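You operate a simulated robot arm through the tools that you are given. There is no shell and no other tool. Be economical: measure what you need, move in short steps, check, and stop when the job is done.

You run a simulated robot arm. Do the job below in one go: nothing can be reset, and whatever is moved stays where it is left.

JOB
Swap the orange cartridge for the purple one in the black holder.
Fine: release the air to the grey band first; old one into the used tub; shut the release valve at the end.
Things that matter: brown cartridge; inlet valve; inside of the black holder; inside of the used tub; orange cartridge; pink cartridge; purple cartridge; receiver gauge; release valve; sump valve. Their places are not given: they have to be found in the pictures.

Only the result counts: the job must be done as asked and must still hold three seconds after the hand-in. Knocking over, shifting, dropping, spilling or breaking anything else fails it.

ROBOT AND FRAMES
A 7-joint arm with a two-finger parallel gripper, fixed in place. Base frame: the origin is at the foot of the arm, x ahead of it, y to its left, z up; the work surface is at about z = 64. Readings come in cm, degrees, newtons and seconds.
With the tool pointing down near the work surface it reaches from about 22 to 66 cm from the base axis. Its first joint turns from -66.0 to 66.0 degrees. Payload 1.57 kg.
The tool frame sits at the grasp point between the pads (the TCP): z along the fingers, y along the line on which they close. The tips reach 3 cm beyond it. Largest opening 11 cm; finger width 2.4, thickness 1.2; the body of the gripper, 4.8 by 11.2 cm, starts 7.8 cm behind the TCP.
Orientation is that of the tool frame in the base frame, as a unit quaternion [x, y, z, w]. With the fingers straight down and closing along the base's y, the tool's x points along the base's -x, its y along +y and its z along -z.

CONTROLS
- The arm moves only by the tool drive_tool. Its argument "steps" is a list of rows, each a list of 7 numbers: the gripper command, from -1 (fully open) to 1 (shut), values between in proportion, then the shift along the tool's x, y, z in mm, then the turn, a rotation vector about the tool's x, y, z in degrees. In form: [[gripper, tx, ty, tz, wx, wy, wz], ...]. A call has 1 to 20 rows; each row shifts and turns the commanded pose from where the row before left it, along the tool's axes as they then stand. A row lasts 0.2 s, in which the tool goes at most 5 cm and 8.6 degrees; a call with a longer step from one row to the next is refused whole, and so is a gripper value outside its range. Where a pose cannot be reached the arm comes as near as it can. A force on the tool above 40 N (or 10 N above the force at the start of the call, whichever is more), or a blocked arm, ends the call early, and 0.2 s more pass. Each finger travels about 10.8 cm/s and halts on what it meets, pressing with about 22 N; the grip force reading is that of the motor and also rises with nothing between the fingers. The clock runs only during rows and for 0.2 s after the last one: add rows that do not move to give the fingers time. The reply holds the time, the measured pose of the TCP, the force on the tool along the base axes, the opening and the grip force, in the units named above and with some noise, with the torque about the TCP (base axes, N m) and any sound that the robot's microphone picked up, and new pictures: "pictures" is both (left out), scene, wrist or none.
- Cameras (640 x 400 px; columns grow to the right, rows downward): "scene" is fixed at [16.64, -39.89, 139.19]; the picture's right is [0.72, -0.69, 0.00], its down [-0.47, -0.50, -0.73] and it looks along [0.50, 0.53, -0.69] (base axes); focal length 322 px, centre (320, 200). "wrist" rides on the gripper at [7, 1.6, -14.1] in the tool frame; the picture's right is [-0.23, 0.97, 0.00], its down [-0.86, -0.20, -0.48] and it looks along [-0.47, -0.11, 0.88] (tool axes); focal length 222 px, centre (320, 200).
- locate(camera, pixels): for up to 12 pixels [column, row] of the newest picture of that camera ("zoom" is the newest enlarged one), the place [x, y, z] in the base frame of the surface seen there, good to about 0.2 cm. It takes no simulated time.
- zoom(camera, box): a new picture of the part [left, top, right, bottom] of that camera's present view, enlarged. It takes no simulated time.
- job_done(): hands the job in; it is judged then, once.

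Work in short steps. Measure before you move; look again where a grasp or a placing could have gone wrong, and mend it. You have 80 turns and 200 pictures in all, those below and enlarged ones among them. Open the gripper and draw the arm clear of the work before you hand the job in, unless the task says otherwise; then end with one line.

The tools are called after "Request:" as name(argument=value, ...) on one line, values as JSON. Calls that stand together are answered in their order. drive_tool: Moves the arm, as the interface text tells. Its arguments: {"type":"object","properties":{"steps":{"type":"array","items":{"type":"array","items":{"type":"number"}}},"pictures":{"type":"string","enum":["both","scene","wrist","none"]}},"required":["steps"]} The other tools are called the same way: locate (camera, pixels) gives the place of the surface under pixels of a picture; zoom (camera, box) takes an enlarged picture of a part of a camera's view; job_done () hands the job in.

At the start:

```text
t: 0.0
ee_pos: [39.53, 5.05, 95.47]
tcp_rot: [0.0, 1.0, 0.0, 0.0]
contact_force: [0.5, 0.0, 0.4]
ft_torque: [0.01, -0.01, 0.0]
gripper_width: 10.97
gripper_force: 0.1
```

scene: 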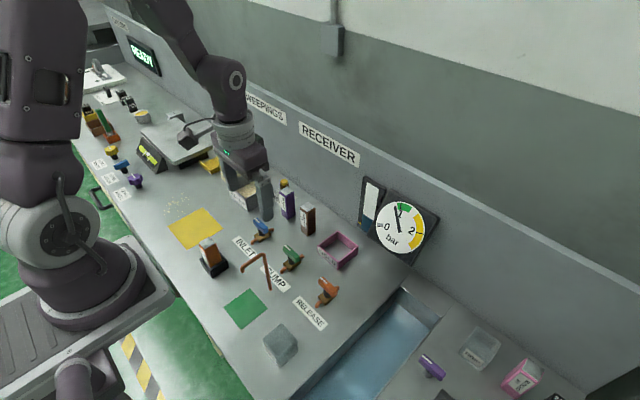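
wrist: 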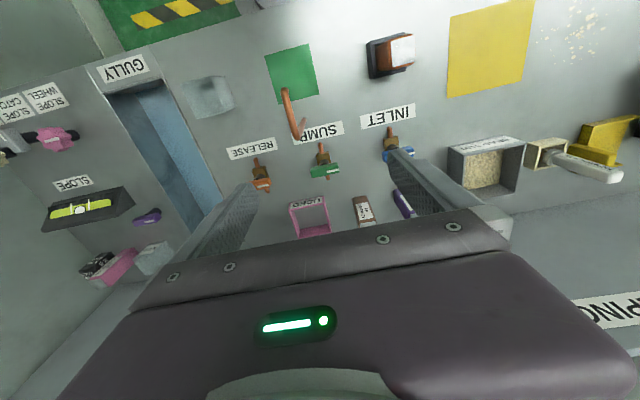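

I'll start by enlarging the working area and the gauge to identify parts.

Request:
zoom(camera="scene", box=[180, 160, 380, 285])

Request:
zoom(camera="scene", box=[350, 170, 446, 270])

Request:
zoom(camera="scene", box=[200, 230, 360, 330])

Request:
zoom(camera="wrist", box=[220, 100, 440, 240])

```text
3.20 times, centred on (280, 222) of scene
```

zoom: 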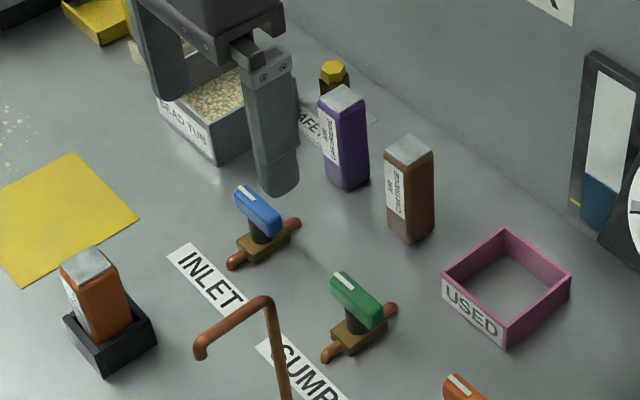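

```text
4.00 times, centred on (398, 220) of scene
```

zoom: 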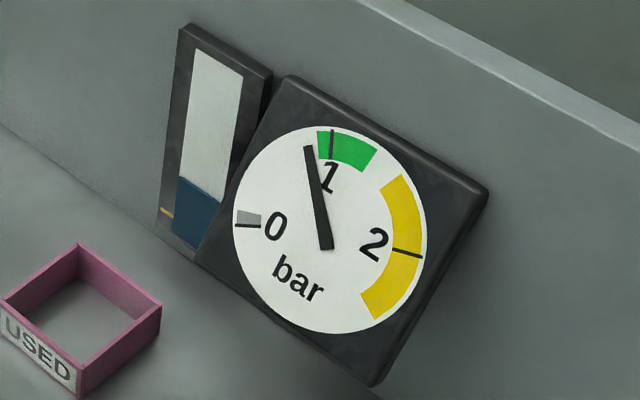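

```text
4.00 times, centred on (280, 280) of scene
```

zoom: 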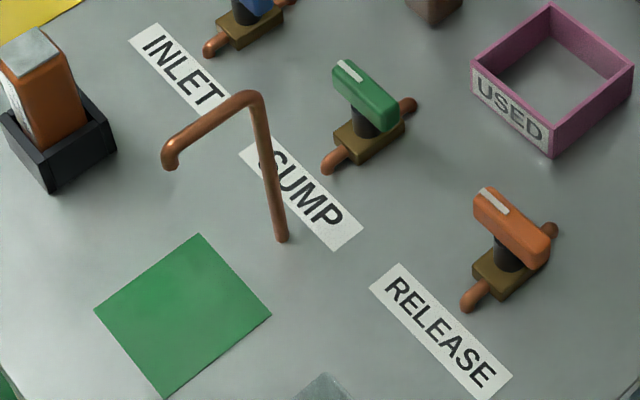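

```text
2.86 times, centred on (330, 170) of wrist
```

zoom: 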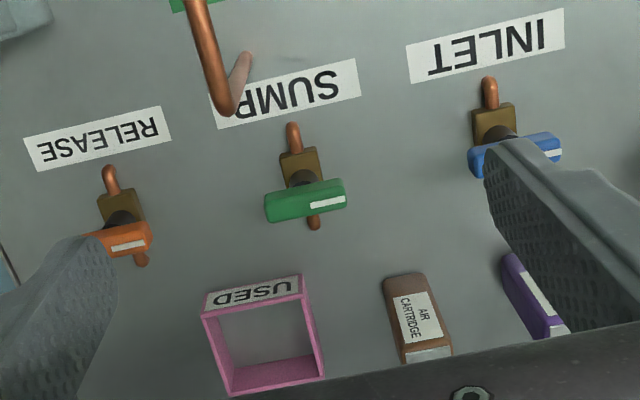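

The three valve handles all stand across their pipes and the gauge reads about 0.9 bar. Next I locate the cartridges, tub, release valve and the copper pipe.

Request:
locate(camera="scene", pixels=[[207.5, 242], [287, 190.6], [307.5, 207], [337.8, 232.2], [358, 246], [338.4, 264.7], [318.8, 246], [336, 250.6], [262.5, 253.7], [242.5, 270], [270.5, 289], [215, 277]])

Request:
zoom(camera="scene", box=[300, 265, 364, 305])

```text
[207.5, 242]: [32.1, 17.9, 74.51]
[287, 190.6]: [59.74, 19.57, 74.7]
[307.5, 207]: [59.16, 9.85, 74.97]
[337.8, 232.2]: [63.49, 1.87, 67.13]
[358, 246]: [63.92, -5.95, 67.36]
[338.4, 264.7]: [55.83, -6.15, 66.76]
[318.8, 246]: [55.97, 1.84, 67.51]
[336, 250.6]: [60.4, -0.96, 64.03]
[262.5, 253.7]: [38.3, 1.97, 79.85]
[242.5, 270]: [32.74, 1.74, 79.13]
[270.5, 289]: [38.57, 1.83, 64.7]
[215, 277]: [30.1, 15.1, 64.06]
```

```text
10.00 times, centred on (332, 285) of scene
```

zoom: 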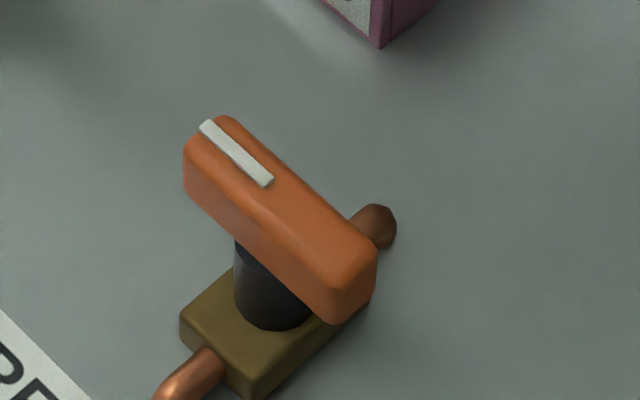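

Now the handle of the release valve in detail, using the 10x zoom.

Request:
locate(camera="zoom", pixels=[[205, 125], [235, 120], [190, 145], [330, 275], [370, 250], [325, 310], [270, 310], [210, 320], [375, 225], [180, 380], [280, 210]])

Request:
locate(camera="scene", pixels=[[199.7, 242.5], [207.3, 237.5], [215.8, 242.5], [209, 247.5], [200.5, 261], [212, 276.5], [228.3, 265], [286.5, 186.5], [294, 191], [288, 195], [279.7, 189.7]])

Request:
zoom(camera="scene", box=[190, 230, 238, 290])

Request:
zoom(camera="scene", box=[240, 165, 320, 245])

```text
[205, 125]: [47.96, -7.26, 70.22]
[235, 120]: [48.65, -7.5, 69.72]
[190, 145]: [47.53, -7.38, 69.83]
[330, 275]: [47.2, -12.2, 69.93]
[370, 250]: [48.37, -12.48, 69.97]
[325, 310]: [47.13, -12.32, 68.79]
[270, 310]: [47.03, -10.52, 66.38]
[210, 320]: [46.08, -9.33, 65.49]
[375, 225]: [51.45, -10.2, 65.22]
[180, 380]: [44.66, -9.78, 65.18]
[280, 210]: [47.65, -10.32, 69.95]
```

```text
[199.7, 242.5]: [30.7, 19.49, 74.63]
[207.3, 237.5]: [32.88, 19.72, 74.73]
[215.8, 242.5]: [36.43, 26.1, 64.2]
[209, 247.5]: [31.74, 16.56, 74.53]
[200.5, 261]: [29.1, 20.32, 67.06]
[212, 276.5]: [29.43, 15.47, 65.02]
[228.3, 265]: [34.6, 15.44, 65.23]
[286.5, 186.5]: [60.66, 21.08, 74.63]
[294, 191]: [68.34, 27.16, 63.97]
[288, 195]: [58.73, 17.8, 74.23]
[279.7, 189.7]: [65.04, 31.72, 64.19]
```

```text
6.67 times, centred on (214, 260) of scene
```

zoom: 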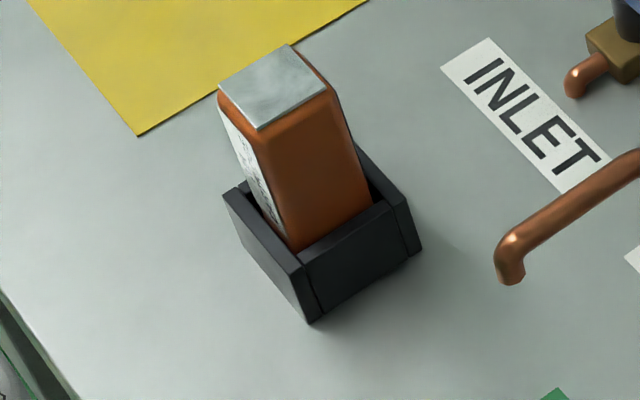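

```text
5.00 times, centred on (280, 205) of scene
```

zoom: 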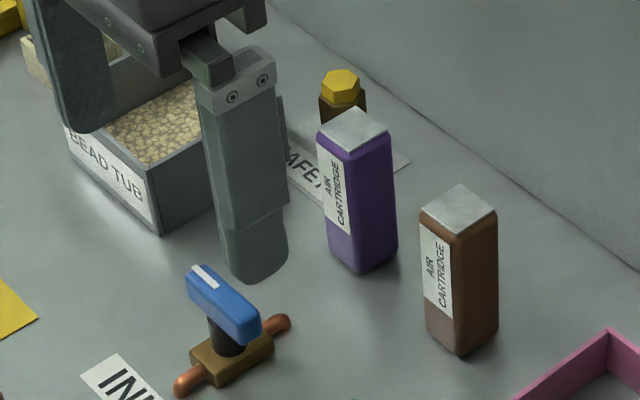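

The release handle lies along y from −7.2 to −12.5, centred at (47.8, −10.0), top z 70.2, pipe along x. I move above it and turn the tool 90° so that the fingers close along x.

Request:
drive_tool(steps=[[-1, -20.7, -37.5, 0, 0, 0, 0], [-1, -20.7, -37.5, 0, 0, 0, 0], [-1, -20.7, -37.5, 0, 0, 0, 0], [-1, -20.7, -37.5, 0, 0, 0, 0], [-1, 0, 0, 0, 0, 0, 8.1818], [-1, 0, 0, 0, 0, 0, 8.1818], [-1, 0, 0, 0, 0, 0, 8.1818], [-1, 0, 0, 0, 0, 0, 8.1818], [-1, 0, 0, 0, 0, 0, 8.1818], [-1, 0, 0, 0, 0, 0, 8.1818], [-1, 0, 0, 0, 0, 0, 8.1818], [-1, 0, 0, 0, 0, 0, 8.1818], [-1, 0, 0, 0, 0, 0, 8.1818], [-1, 0, 0, 0, 0, 0, 8.1818], [-1, 0, 0, 0, 0, 0, 8.1818], [-1, 0, 0, 0, 0, 0, 0]])

```text
t: 3.4
ee_pos: [47.94, -10.02, 95.42]
tcp_rot: [0.708, 0.706, 0.0, 0.001]
contact_force: [0.4, -0.5, 0.9]
ft_torque: [-0.02, -0.03, -0.01]
gripper_width: 11.0
gripper_force: 0.0
```

scene: 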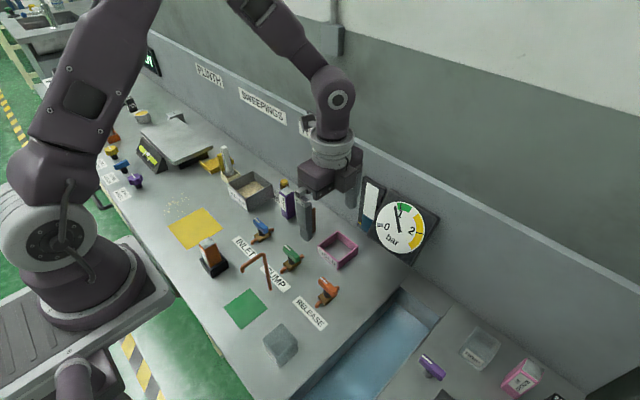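
wrist: 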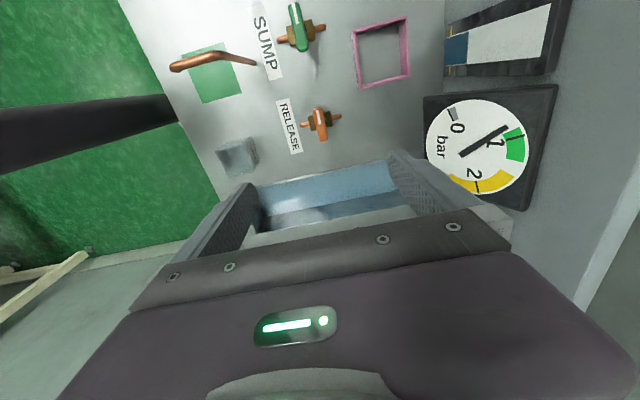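

The tool is over the handle (wrist view at (320,120) is the orange lever). I descend to TCP z 71 with a narrower opening, then close.

Request:
drive_tool(steps=[[0.1, 0, 0, 45, 0, 0, 0], [0.1, 0, 0, 45, 0, 0, 0], [0.1, 0, 0, 45, 0, 0, 0], [0.1, 0, 0, 45, 0, 0, 0], [0.1, 0, 0, 40, 0, 0, 0], [0.1, 0, 0, 24, 0, 0, 0], [0.1, 0, 0, 0, 0, 0, 0], [1, 0, 0, 0, 0, 0, 0], [1, 0, 0, 0, 0, 0, 0], [1, 0, 0, 0, 0, 0, 0]])

```text
t: 5.6
ee_pos: [47.93, -9.94, 71.02]
tcp_rot: [0.706, 0.708, 0.0, 0.002]
contact_force: [25.0, 0.6, -19.1]
ft_torque: [-0.14, -0.07, 0.0]
gripper_width: 1.69
gripper_force: 31.9
```

scene: 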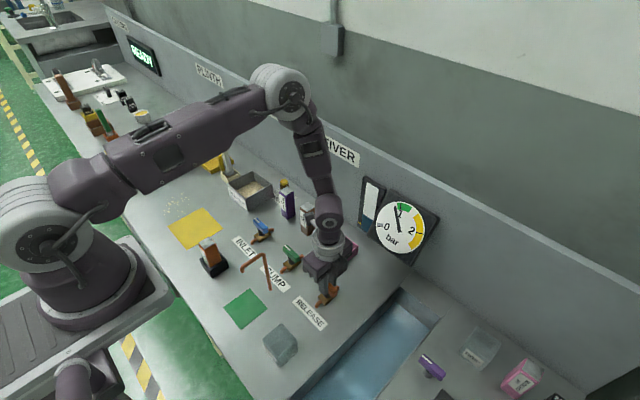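
wrist: 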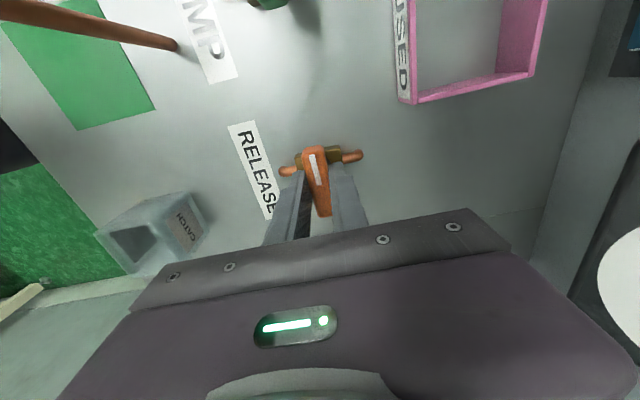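

Gripped at 1.7 cm width, but with a side force of 25 N in x; I ease the tool 1 mm along +x (tool y), then read the force again.

Request:
drive_tool(steps=[[1, 0, 1, 0, 0, 0, 0], [1, 0, 0, 0, 0, 0, 0]], pictures="none")

```text
t: 6.2
ee_pos: [47.91, -9.9, 71.01]
tcp_rot: [0.707, 0.707, 0.0, 0.0]
contact_force: [23.3, 4.3, -19.1]
ft_torque: [-0.56, -0.4, 0.04]
gripper_width: 1.69
gripper_force: 32.0
```

The force hardly changed, so I try a small counter-clockwise turn (negative about tool z) and watch the torque.

Request:
drive_tool(steps=[[1, 0, 0, 0, 0, 0, -4], [1, 0, 0, 0, 0, 0, -4], [1, 0, 0, 0, 0, 0, -4], [1, 0, 0, 0, 0, 0, 0]], pictures="wrist")

```text
t: 7.2
ee_pos: [48.07, -10.03, 71.08]
tcp_rot: [0.629, 0.778, 0.001, 0.0]
contact_force: [21.6, 4.3, -30.2]
ft_torque: [0.01, -0.52, 0.01]
gripper_width: 1.68
gripper_force: 32.1
```

wrist: 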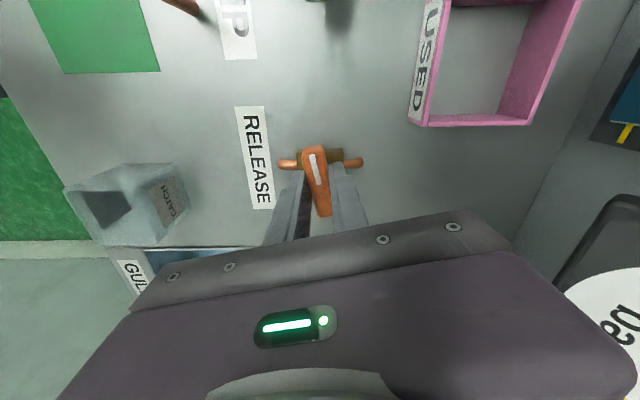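

The handle turned with the tool with no torque. I ease 1 mm down to relieve the z force and turn on.

Request:
drive_tool(steps=[[1, 0, 0, 1, 0, 0, 0], [1, 0, 0, 0, 0, 0, -6], [1, 0, 0, 0, 0, 0, -6], [1, 0, 0, 0, 0, 0, -6], [1, 0, 0, 0, 0, 0, 0]], pictures="both")

```text
t: 8.4
ee_pos: [48.06, -9.87, 70.97]
tcp_rot: [0.499, 0.867, 0.0, 0.0]
contact_force: [5.9, 12.1, 27.5]
ft_torque: [0.56, 0.06, 0.02]
gripper_width: 1.68
gripper_force: 32.1
```

scene: 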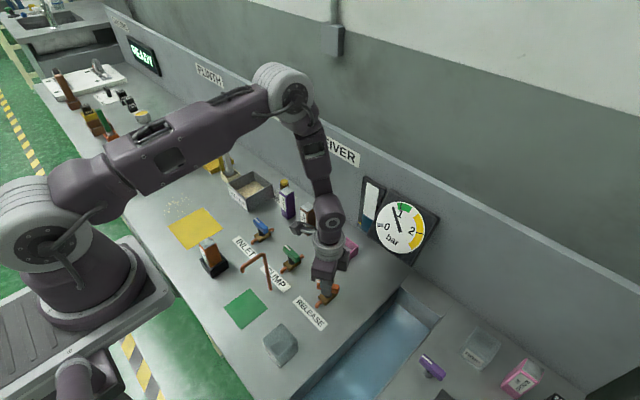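
wrist: 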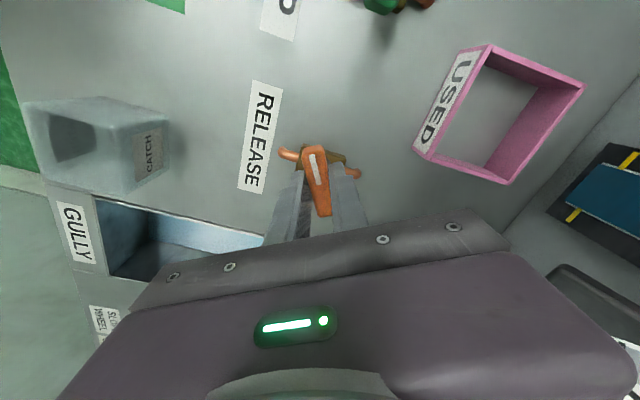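

The lever is about 30° open; I check the gauge before going on.

Request:
zoom(camera="scene", box=[350, 170, 446, 270])

Request:
drive_tool(steps=[[1, 0, 0, 0, 0, 0, -6], [1, 0, 0, 0, 0, 0, -6], [1, 0, 0, 0, 0, 0, -6], [1, 0, 0, 0, 0, 0, 0]], pictures="scene")

Request:
zoom(camera="scene", box=[350, 170, 446, 270])

```text
4.00 times, centred on (398, 220) of scene
```

zoom: 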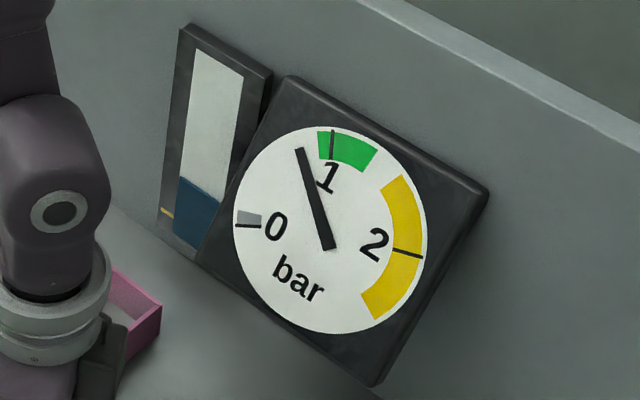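

```text
t: 9.4
ee_pos: [47.89, -9.87, 71.08]
tcp_rot: [0.357, 0.934, -0.001, 0.0]
contact_force: [5.7, 12.0, 9.0]
ft_torque: [-0.42, -0.86, 0.04]
gripper_width: 1.69
gripper_force: 32.0
```

scene: 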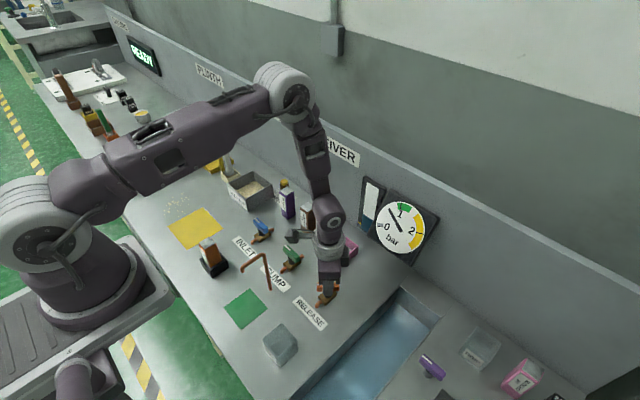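

```text
4.00 times, centred on (398, 220) of scene
```

zoom: 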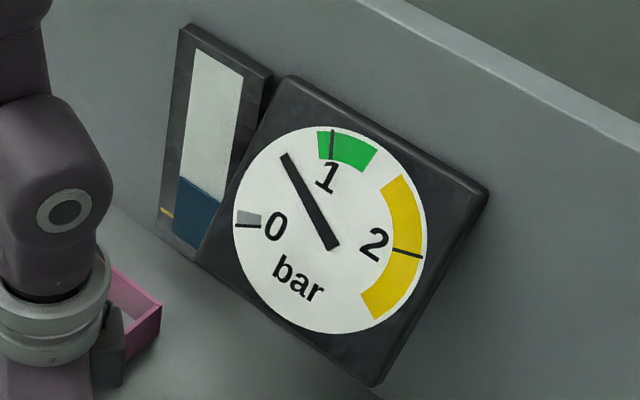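

The pressure is falling (needle now ~0.65). I open the rest of the way.

Request:
drive_tool(steps=[[1, 0, 0, 0, 0, 0, -6], [1, 0, 0, 0, 0, 0, -6], [1, 0, 0, 0, 0, 0, -6], [1, 0, 0, 0, 0, 0, -6], [1, 0, 0, 0, 0, 0, -6], [1, 0, 0, 0, 0, 0, -6], [1, 0, 0, 0, 0, 0, 0]], pictures="both")

Request:
zoom(camera="scene", box=[350, 170, 446, 270])

```text
t: 11.0
ee_pos: [47.91, -9.98, 71.06]
tcp_rot: [0.051, 0.999, 0.0, -0.001]
contact_force: [-3.3, 15.2, 24.1]
ft_torque: [0.36, 0.55, 0.02]
gripper_width: 1.7
gripper_force: 31.8
```

scene: 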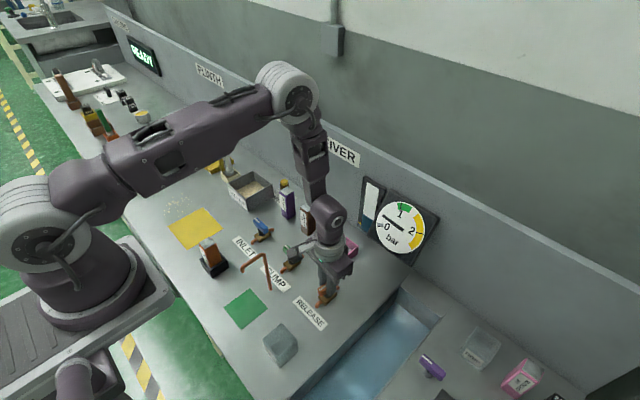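
wrist: 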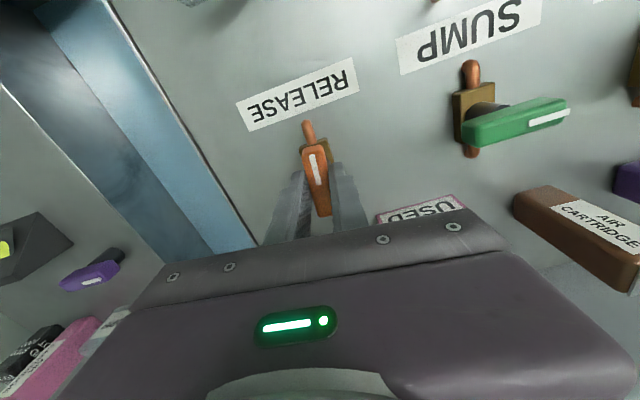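

```text
4.00 times, centred on (398, 220) of scene
```

zoom: 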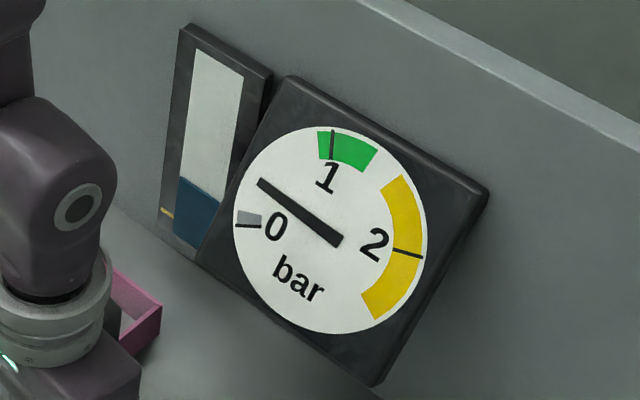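

About 0.3 bar and falling, with the lever nearly in line with its pipe. I let go, rise, and check the gauge again.

Request:
drive_tool(steps=[[0.2, 0, 0, 0, 0, 0, 0], [0.2, 0, 0, 0, 0, 0, 0], [0.2, 0, 0, -20, 0, 0, 0], [0.2, 0, 0, -45, 0, 0, 0], [0.2, 0, 0, -45, 0, 0, 0], [0.2, 0, 0, -45, 0, 0, 0], [0.2, 0, 0, -45, 0, 0, 0], [0, 0, 0, 0, 0, 0, -5.85], [0, 0, 0, 0, 0, 0, 0], [0, 0, 0, 0, 0, 0, 0]], pictures="both")

Request:
zoom(camera="scene", box=[350, 170, 446, 270])

```text
t: 13.2
ee_pos: [47.83, -10.11, 90.98]
tcp_rot: [0.002, 1.0, -0.001, 0.0]
contact_force: [-0.7, -0.8, 0.6]
ft_torque: [-0.03, -0.02, 0.01]
gripper_width: 5.47
gripper_force: 0.0
```

scene: 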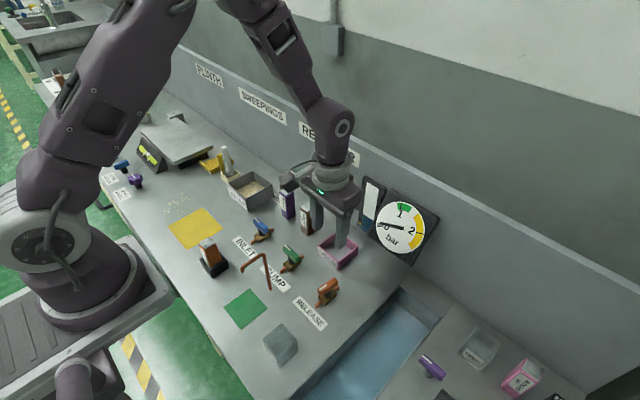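
wrist: 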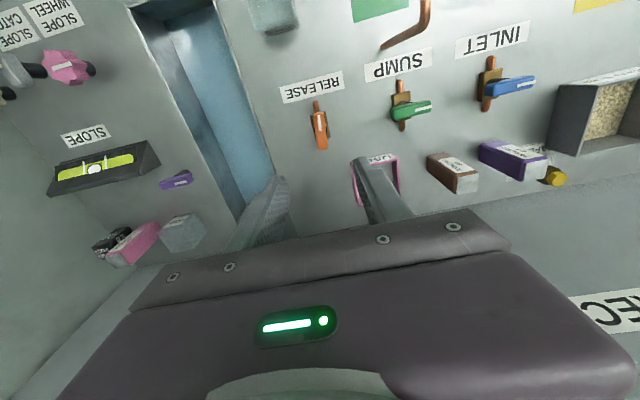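

```text
4.00 times, centred on (398, 220) of scene
```

zoom: 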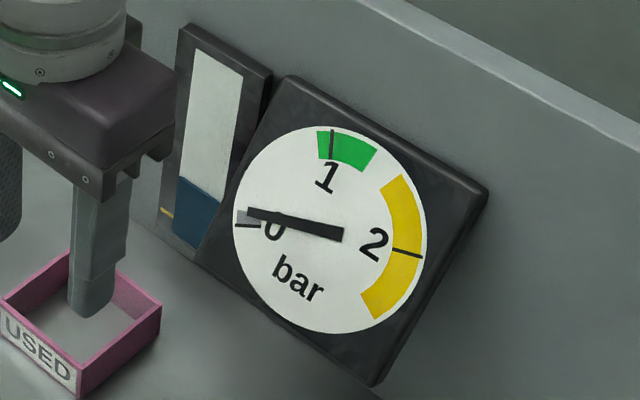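

Needle has entered the grey band. Now I measure the orange cartridge and holder, and the purple cartridge, in detail.

Request:
zoom(camera="scene", box=[190, 232, 238, 280])

```text
8.33 times, centred on (214, 256) of scene
```

zoom: 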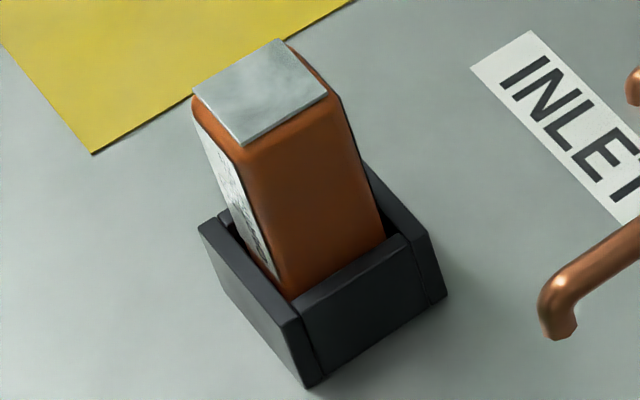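

Request:
locate(camera="zoom", pixels=[[197, 92], [278, 43], [324, 92], [243, 140], [202, 228], [288, 323], [308, 315], [402, 240], [436, 240], [365, 170], [285, 285], [378, 245]])

Request:
zoom(camera="scene", box=[270, 175, 324, 239])

```text
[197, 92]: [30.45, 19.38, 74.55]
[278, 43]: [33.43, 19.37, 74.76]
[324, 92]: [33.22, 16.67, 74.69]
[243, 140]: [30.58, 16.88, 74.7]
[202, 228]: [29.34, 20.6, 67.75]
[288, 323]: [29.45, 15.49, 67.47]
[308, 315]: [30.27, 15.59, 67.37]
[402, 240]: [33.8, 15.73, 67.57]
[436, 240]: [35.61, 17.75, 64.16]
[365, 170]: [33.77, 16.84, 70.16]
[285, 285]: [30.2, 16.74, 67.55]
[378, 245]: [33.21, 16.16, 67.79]
```

```text
6.25 times, centred on (297, 207) of scene
```

zoom: 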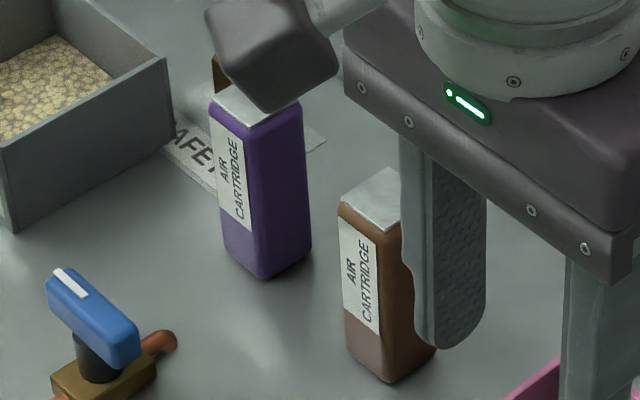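

The orange cartridge is upright at (31.95, 18.05), about 3 cm square, axis-aligned; the holder rim is at z 67.6. I travel above it at the current height, well above the copper pipe.

Request:
drive_tool(steps=[[-0.1, 22.7, 40.2, 0, 0, 0, 0], [-0.1, 22.7, 40.2, 0, 0, 0, 0], [-0.1, 22.7, 40.2, 0, 0, 0, 0], [-0.1, 22.7, 40.2, 0, 0, 0, 0], [-0.1, 22.7, 40.2, 0, 0, 0, 0], [-0.1, 22.7, 40.2, 0, 0, 0, 0], [-0.1, 22.7, 40.2, 0, 0, 0, 0], [-0.1, 0, 0, 0, 0, 0, 0], [-0.1, 0, 0, 0, 0, 0, 0]])

Request:
zoom(camera="scene", box=[350, 170, 446, 270])

Request:
zoom(camera="scene", box=[270, 175, 324, 239])

```text
t: 15.2
ee_pos: [32.06, 18.48, 91.02]
tcp_rot: [0.001, 1.0, 0.0, 0.001]
contact_force: [1.0, 0.3, -0.5]
ft_torque: [0.02, 0.0, 0.0]
gripper_width: 6.03
gripper_force: 0.0
```

scene: 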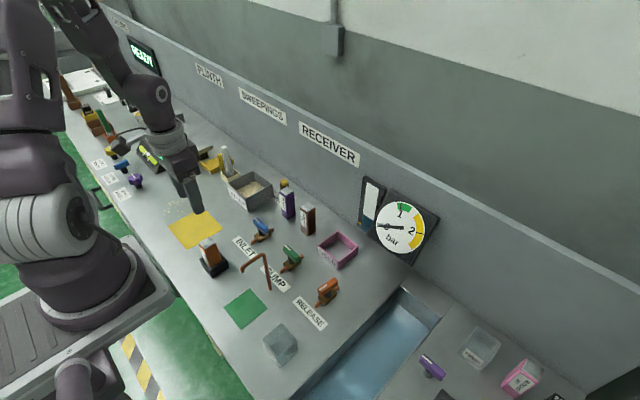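
wrist: 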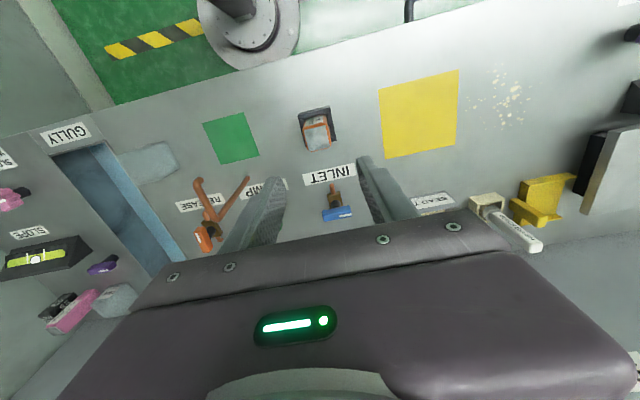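

```text
4.00 times, centred on (398, 220) of scene
```

zoom: 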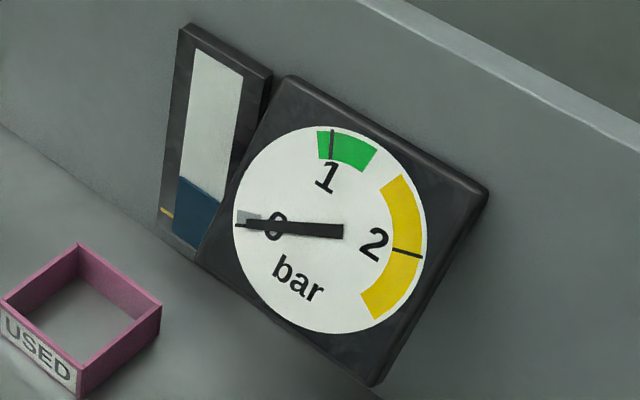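

```text
6.25 times, centred on (297, 207) of scene
```

zoom: 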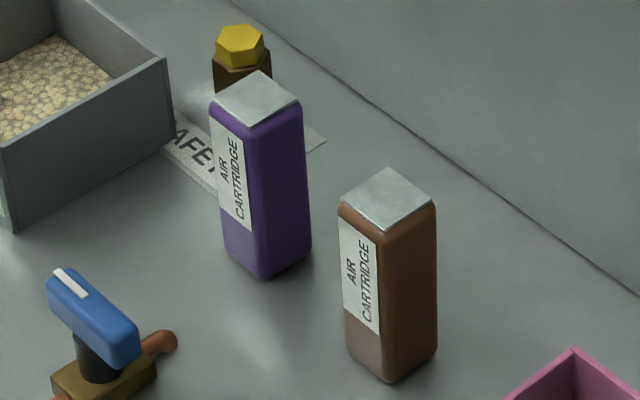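

Pressure is near zero. I measure purple's top, and the yellow-capped safety part behind it; then descend on the orange one, correcting y by −4 mm.

Request:
locate(camera="zoom", pixels=[[215, 100], [255, 75], [297, 98], [250, 122], [240, 45], [240, 70], [262, 276], [222, 245], [348, 203], [390, 172], [430, 201], [387, 226]])

Request:
drive_tool(steps=[[-0.1, 1, -4, 45, 0, 0, 0], [-0.1, 0, 0, 45, 0, 0, 0], [-0.1, 0, 0, 45, 0, 0, 0], [-0.1, 0, 0, 20, 0, 0, 0], [-0.1, 0, 0, 0, 0, 0, 0]])

```text
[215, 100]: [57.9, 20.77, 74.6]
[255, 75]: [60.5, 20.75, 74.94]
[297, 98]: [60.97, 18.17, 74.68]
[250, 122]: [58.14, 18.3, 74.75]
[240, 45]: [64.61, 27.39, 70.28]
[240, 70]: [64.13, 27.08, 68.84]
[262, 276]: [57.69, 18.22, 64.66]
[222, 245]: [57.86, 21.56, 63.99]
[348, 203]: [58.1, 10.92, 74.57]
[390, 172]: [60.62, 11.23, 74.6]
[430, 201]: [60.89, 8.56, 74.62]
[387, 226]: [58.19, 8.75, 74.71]
```

```text
t: 16.4
ee_pos: [32.09, 17.67, 75.43]
tcp_rot: [0.001, 1.0, 0.0, 0.0]
contact_force: [-0.3, 0.4, -0.5]
ft_torque: [0.01, 0.03, 0.03]
gripper_width: 6.05
gripper_force: 0.1
```

scene: 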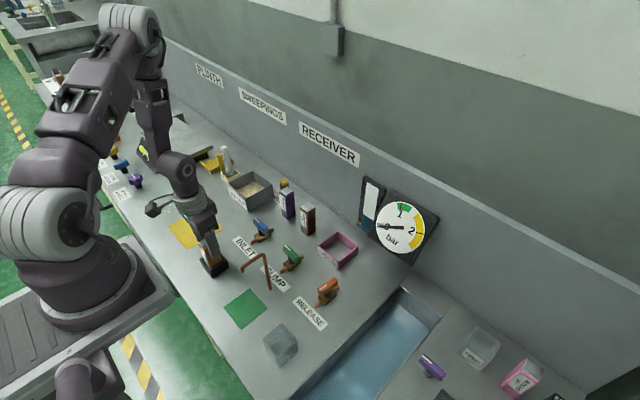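
wrist: 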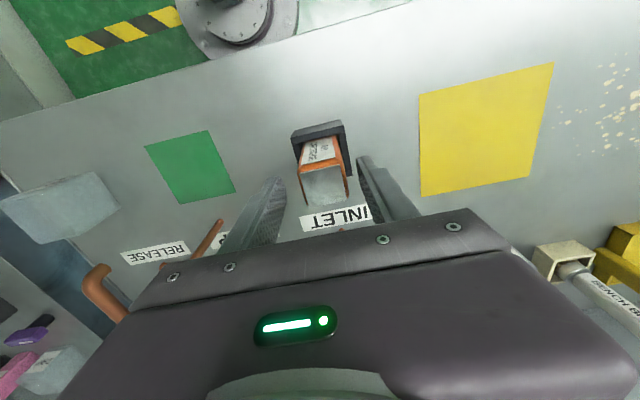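

The reading says y 17.7 versus cartridge centre 18.05, so I shift +3 mm, go down to z 72.4 and close.

Request:
drive_tool(steps=[[-0.1, 0, 3, 15, 0, 0, 0], [-0.1, 0, 0, 15, 0, 0, 0], [-0.1, 0, 0, 0, 0, 0, 0], [0.6, 0, 0, 0, 0, 0, 0], [1, 0, 0, 0, 0, 0, 0], [1, 0, 0, 0, 0, 0, 0], [1, 0, 0, 0, 0, 0, 0]])

```text
t: 18.0
ee_pos: [32.06, 18.09, 72.59]
tcp_rot: [0.002, 1.0, 0.0, 0.0]
contact_force: [0.4, 0.3, 0.2]
ft_torque: [0.03, -0.02, 0.0]
gripper_width: 3.6
gripper_force: 22.2
```

scene: 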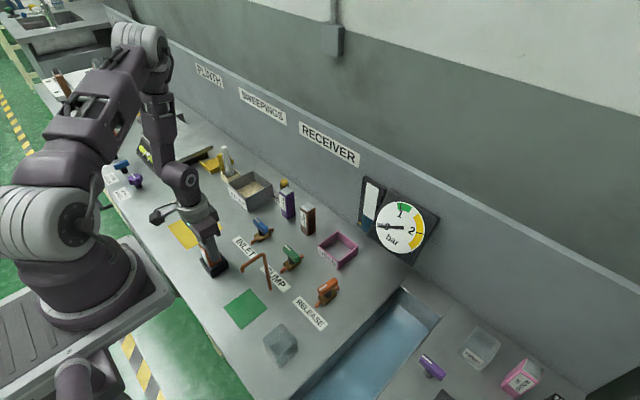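
wrist: 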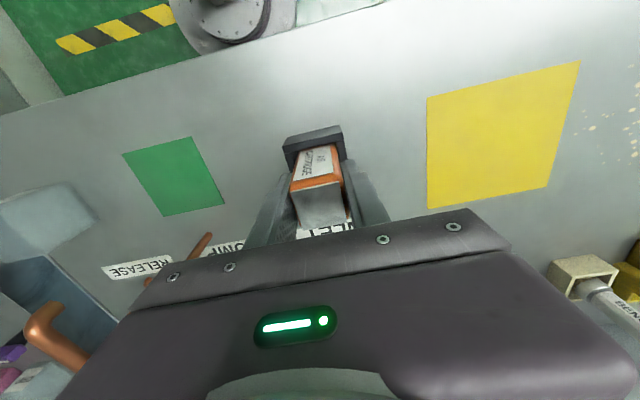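

Firm grip at width 3.6 with almost no side force. I lift it straight out, slowly at first.

Request:
drive_tool(steps=[[1, 0, 0, -10, 0, 0, 0], [1, 0, 0, -15, 0, 0, 0], [1, 0, 0, -20, 0, 0, 0], [1, 0, 0, -30, 0, 0, 0], [1, 0, 0, -40, 0, 0, 0], [1, 0, 0, -40, 0, 0, 0], [1, 0, 0, -40, 0, 0, 0], [1, 0, 0, -15, 0, 0, 0], [1, 0, 0, 0, 0, 0, 0]])

Request:
zoom(camera="scene", box=[190, 232, 238, 280])

```text
t: 20.0
ee_pos: [32.07, 18.14, 93.34]
tcp_rot: [0.001, 1.0, 0.0, 0.0]
contact_force: [-0.1, 0.4, -0.5]
ft_torque: [0.01, 0.0, 0.01]
gripper_width: 3.55
gripper_force: 22.2
```

scene: 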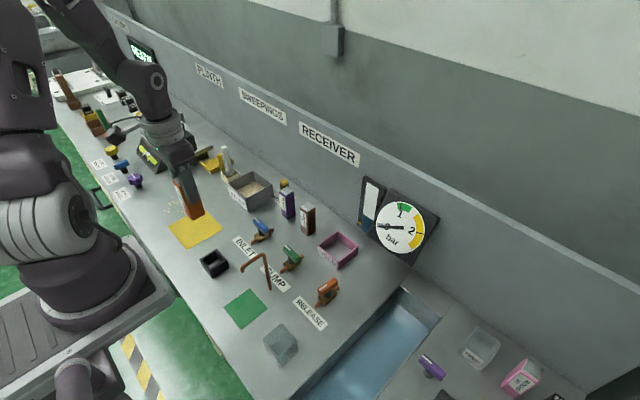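
wrist: 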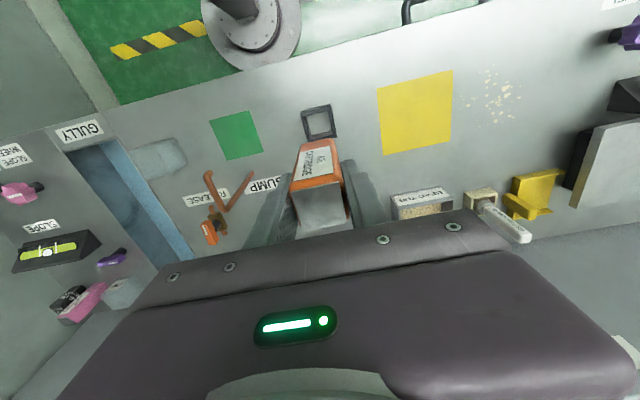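

```text
8.33 times, centred on (214, 256) of scene
```

zoom: 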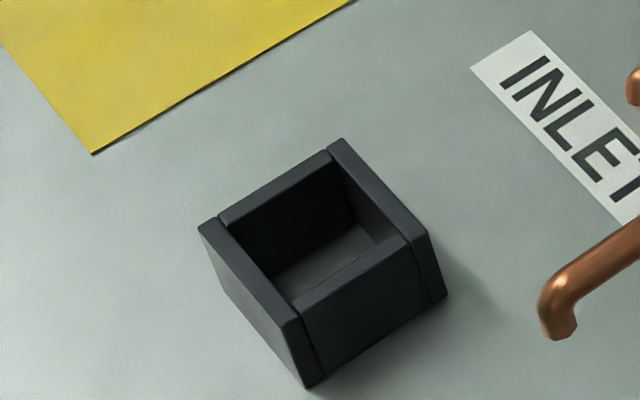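

Holder is empty and undisturbed. I measure its inner rim corners, then carry the orange cartridge to above the used tub's centre (59.8, −2.1).

Request:
locate(camera="zoom", pixels=[[222, 221], [302, 314], [288, 298], [234, 234], [330, 156], [402, 238], [340, 145], [428, 236], [328, 250], [210, 222], [316, 306], [392, 244]])

Request:
drive_tool(steps=[[1, -30.8, -22.5, 0, 0, 0, 0], [1, -30.8, -22.5, 0, 0, 0, 0], [1, -30.8, -22.5, 0, 0, 0, 0], [1, -30.8, -22.5, 0, 0, 0, 0], [1, -30.8, -22.5, 0, 0, 0, 0], [1, -30.8, -22.5, 0, 0, 0, 0], [1, -30.8, -22.5, 0, 0, 0, 0], [1, -30.8, -22.5, 0, 0, 0, 0], [1, -30.8, -22.5, 0, 0, 0, 0], [1, 0, 0, 0, 0, 0, 0], [1, 0, 0, 0, 0, 0, 0]])

```text
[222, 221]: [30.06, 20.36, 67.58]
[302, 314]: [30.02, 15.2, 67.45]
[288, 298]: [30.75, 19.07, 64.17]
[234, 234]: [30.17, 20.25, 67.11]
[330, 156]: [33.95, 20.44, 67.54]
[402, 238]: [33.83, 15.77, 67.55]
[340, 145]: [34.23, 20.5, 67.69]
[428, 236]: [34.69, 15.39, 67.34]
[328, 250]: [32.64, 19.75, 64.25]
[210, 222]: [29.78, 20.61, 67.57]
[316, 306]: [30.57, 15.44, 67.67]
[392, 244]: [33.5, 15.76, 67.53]
```

```text
t: 22.4
ee_pos: [59.59, -2.17, 93.54]
tcp_rot: [0.001, 1.0, 0.0, -0.001]
contact_force: [-0.1, -0.1, -0.8]
ft_torque: [0.01, -0.01, 0.02]
gripper_width: 3.59
gripper_force: 22.3
```

scene: 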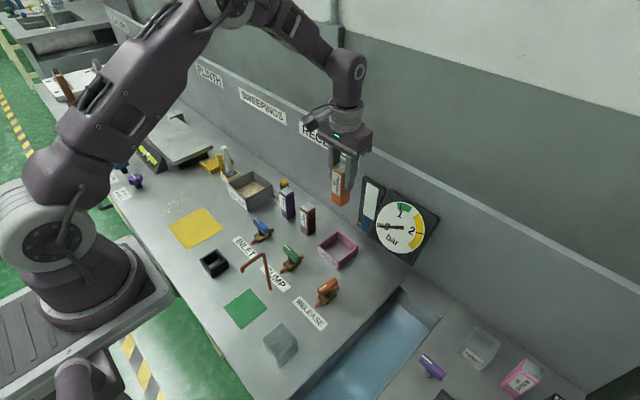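
wrist: 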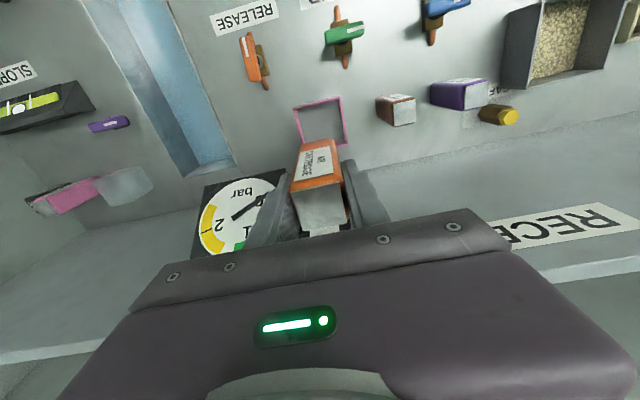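

I'm above the tub at (59.6, −2.2). I descend to z 74 and look.

Request:
drive_tool(steps=[[1, 0, 0, 40, 0, 0, 0], [1, 0, 0, 40, 0, 0, 0], [1, 0, 0, 40, 0, 0, 0], [1, 0, 0, 35, 0, 0, 0], [1, 0, 0, 25, 0, 0, 0], [1, 0, 0, 15, 0, 0, 0], [1, 0, 0, 0, 0, 0, 0]])

Request:
zoom(camera="scene", box=[290, 185, 386, 281])

```text
t: 24.0
ee_pos: [59.71, -2.44, 73.9]
tcp_rot: [0.001, 1.0, 0.0, 0.0]
contact_force: [-0.4, -0.1, -0.9]
ft_torque: [0.02, 0.01, 0.0]
gripper_width: 3.61
gripper_force: 22.2
```

scene: 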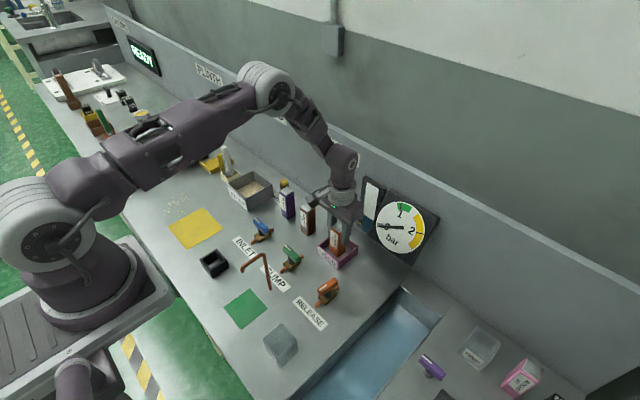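
wrist: 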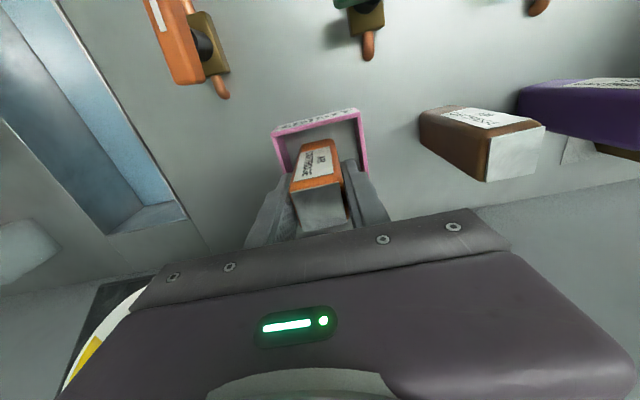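

```text
4.17 times, centred on (338, 233) of scene
```

zoom: 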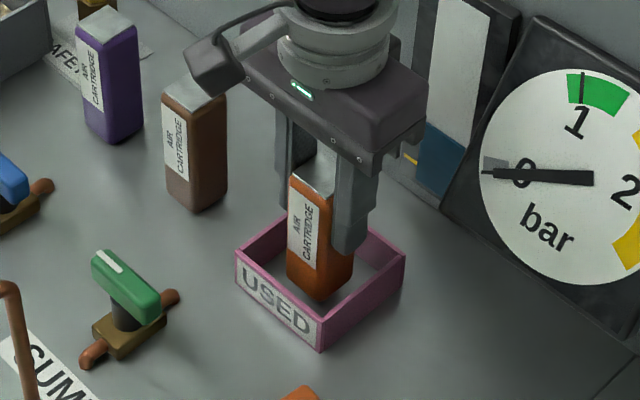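

The cartridge is inside the tub, over its floor. I lower it in small steps until contact.

Request:
drive_tool(steps=[[1, 0, 0, 6, 0, 0, 0], [1, 0, 0, 2, 0, 0, 0], [1, 0, 0, 2, 0, 0, 0], [1, 0, 0, 0, 0, 0, 0]], pictures="none")

```text
t: 25.0
ee_pos: [59.72, -2.25, 72.92]
tcp_rot: [0.001, 1.0, 0.0, 0.0]
contact_force: [-0.4, 0.3, -1.3]
ft_torque: [-0.01, -0.01, -0.04]
gripper_width: 3.57
gripper_force: 22.3
```

No contact yet; I continue down in 1 mm steps.

Request:
drive_tool(steps=[[1, 0, 0, 1.5, 0, 0, 0], [1, 0, 0, 1, 0, 0, 0], [1, 0, 0, 0, 0, 0, 0]], pictures="none")

```text
t: 25.8
ee_pos: [59.59, -2.18, 72.62]
tcp_rot: [0.001, 1.0, 0.0, 0.0]
contact_force: [0.1, -0.3, -1.4]
ft_torque: [-0.01, 0.02, 0.0]
gripper_width: 3.56
gripper_force: 22.0
```

Request:
drive_tool(steps=[[1, 0, 0, 1, 0, 0, 0], [1, 0, 0, 1, 0, 0, 0], [1, 0, 0, 0, 0, 0, 0]], pictures="wrist")

Request:
zoom(camera="scene", box=[290, 185, 386, 281])

```text
t: 26.6
ee_pos: [59.59, -2.22, 72.53]
tcp_rot: [0.001, 1.0, -0.001, 0.0]
contact_force: [-2.4, 0.7, 4.1]
ft_torque: [0.01, 0.08, 0.02]
gripper_width: 3.56
gripper_force: 21.8
```

wrist: 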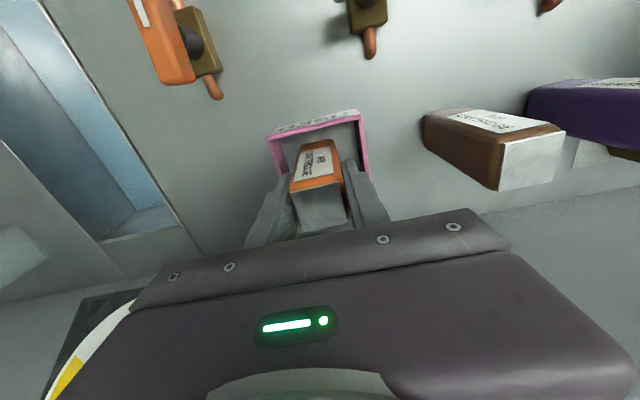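

```text
4.17 times, centred on (338, 233) of scene
```

zoom: 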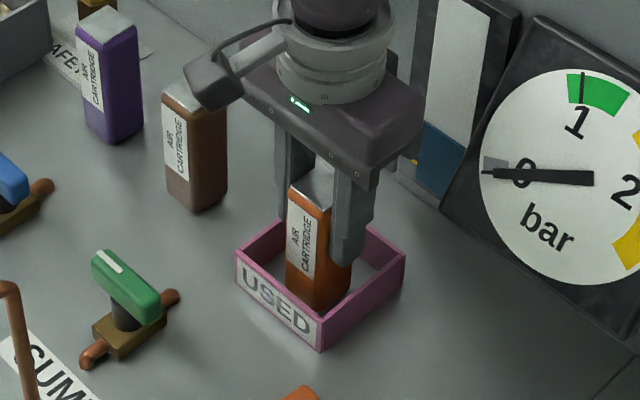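

Contact with the floor (4 N). I open gently and rise straight up.

Request:
drive_tool(steps=[[0.2, 0, 0, 0, 0, 0, 0], [0, 0, 0, 0, 0, 0, 0], [-0.1, 0, 0, 0, 0, 0, 0], [-0.1, 0, 0, -20, 0, 0, 0], [-0.1, 0, 0, -40, 0, 0, 0], [-0.1, 0, 0, -45, 0, 0, 0], [-0.1, 0, 0, -45, 0, 0, 0], [-0.1, 0, 0, 0, 0, 0, 0]])

Request:
zoom(camera="scene", box=[260, 170, 380, 290])

```text
t: 28.4
ee_pos: [59.57, -2.08, 87.59]
tcp_rot: [0.0, 1.0, 0.0, -0.001]
contact_force: [-0.2, -0.6, 0.3]
ft_torque: [-0.03, 0.04, -0.02]
gripper_width: 6.05
gripper_force: 0.0
```

scene: 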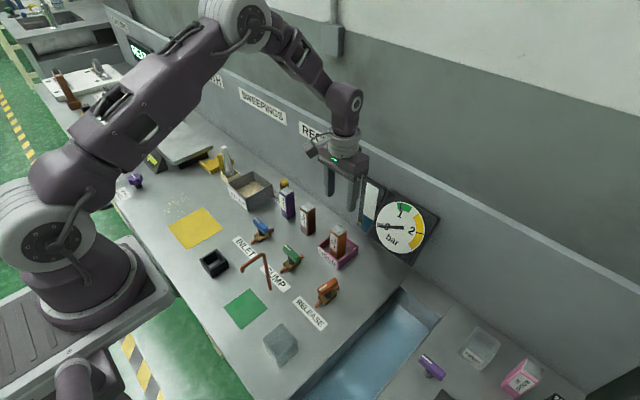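
wrist: 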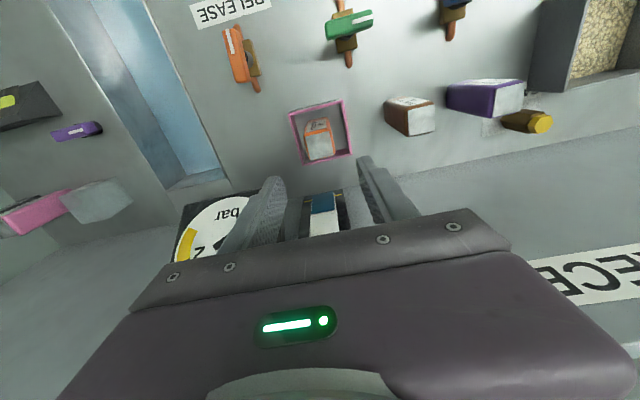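

```text
3.33 times, centred on (320, 230) of scene
```

zoom: 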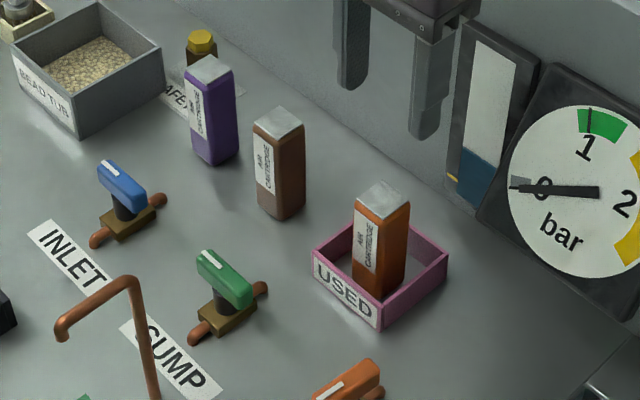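

Orange stands well inside the tub. I check the clearances round the purple one (bead tub's corner, bottle).

Request:
locate(camera="zoom", pixels=[[160, 45], [75, 80], [185, 85], [212, 58], [232, 70], [210, 82], [200, 35], [216, 165], [237, 155], [300, 30]])

Request:
drive_tool(steps=[[-0.1, 0, 35, -10, 0, 0, 0], [-0.1, 0, 36, 0, 0, 0, 0], [-0.1, 0, 36, 0, 0, 0, 0], [-0.1, 1, 36, 0, 0, 0, 0], [-0.1, 1, 36, 0, 0, 0, 0], [-0.1, 0, 37, 0, 0, 0, 0], [-0.1, 0, 0, 0, 0, 0, 0], [-0.1, 0, 0, 0, 0, 0, 0]])

```text
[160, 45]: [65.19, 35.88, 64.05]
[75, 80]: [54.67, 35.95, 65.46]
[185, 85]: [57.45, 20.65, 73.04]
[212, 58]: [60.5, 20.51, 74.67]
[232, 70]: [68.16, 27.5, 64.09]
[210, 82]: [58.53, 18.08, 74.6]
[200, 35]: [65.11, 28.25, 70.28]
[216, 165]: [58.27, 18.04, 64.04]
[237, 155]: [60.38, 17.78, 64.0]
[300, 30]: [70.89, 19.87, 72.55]
```

```text
t: 30.2
ee_pos: [59.77, 19.42, 88.66]
tcp_rot: [0.001, 1.0, 0.0, 0.0]
contact_force: [-0.6, 0.2, -0.1]
ft_torque: [0.0, -0.03, 0.0]
gripper_width: 6.05
gripper_force: 0.1
```

scene: 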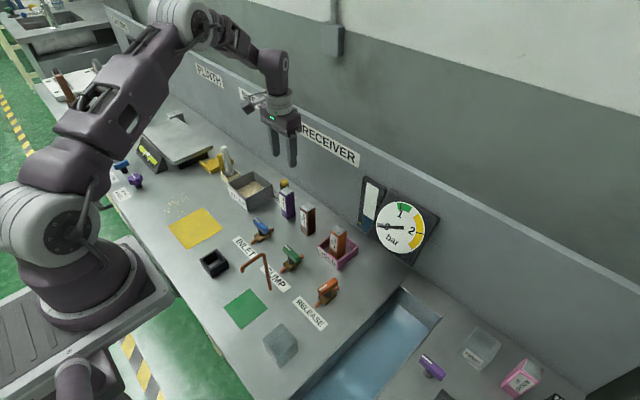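
wrist: 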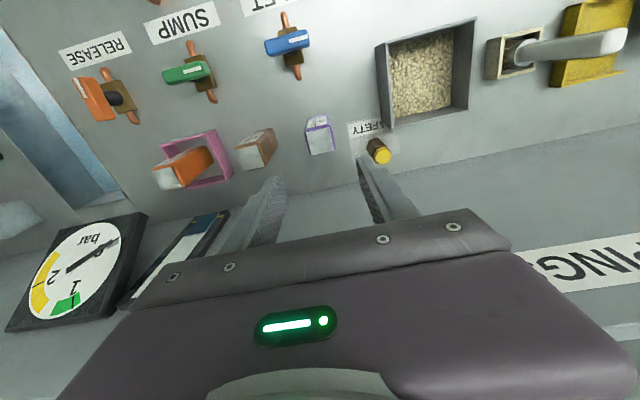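

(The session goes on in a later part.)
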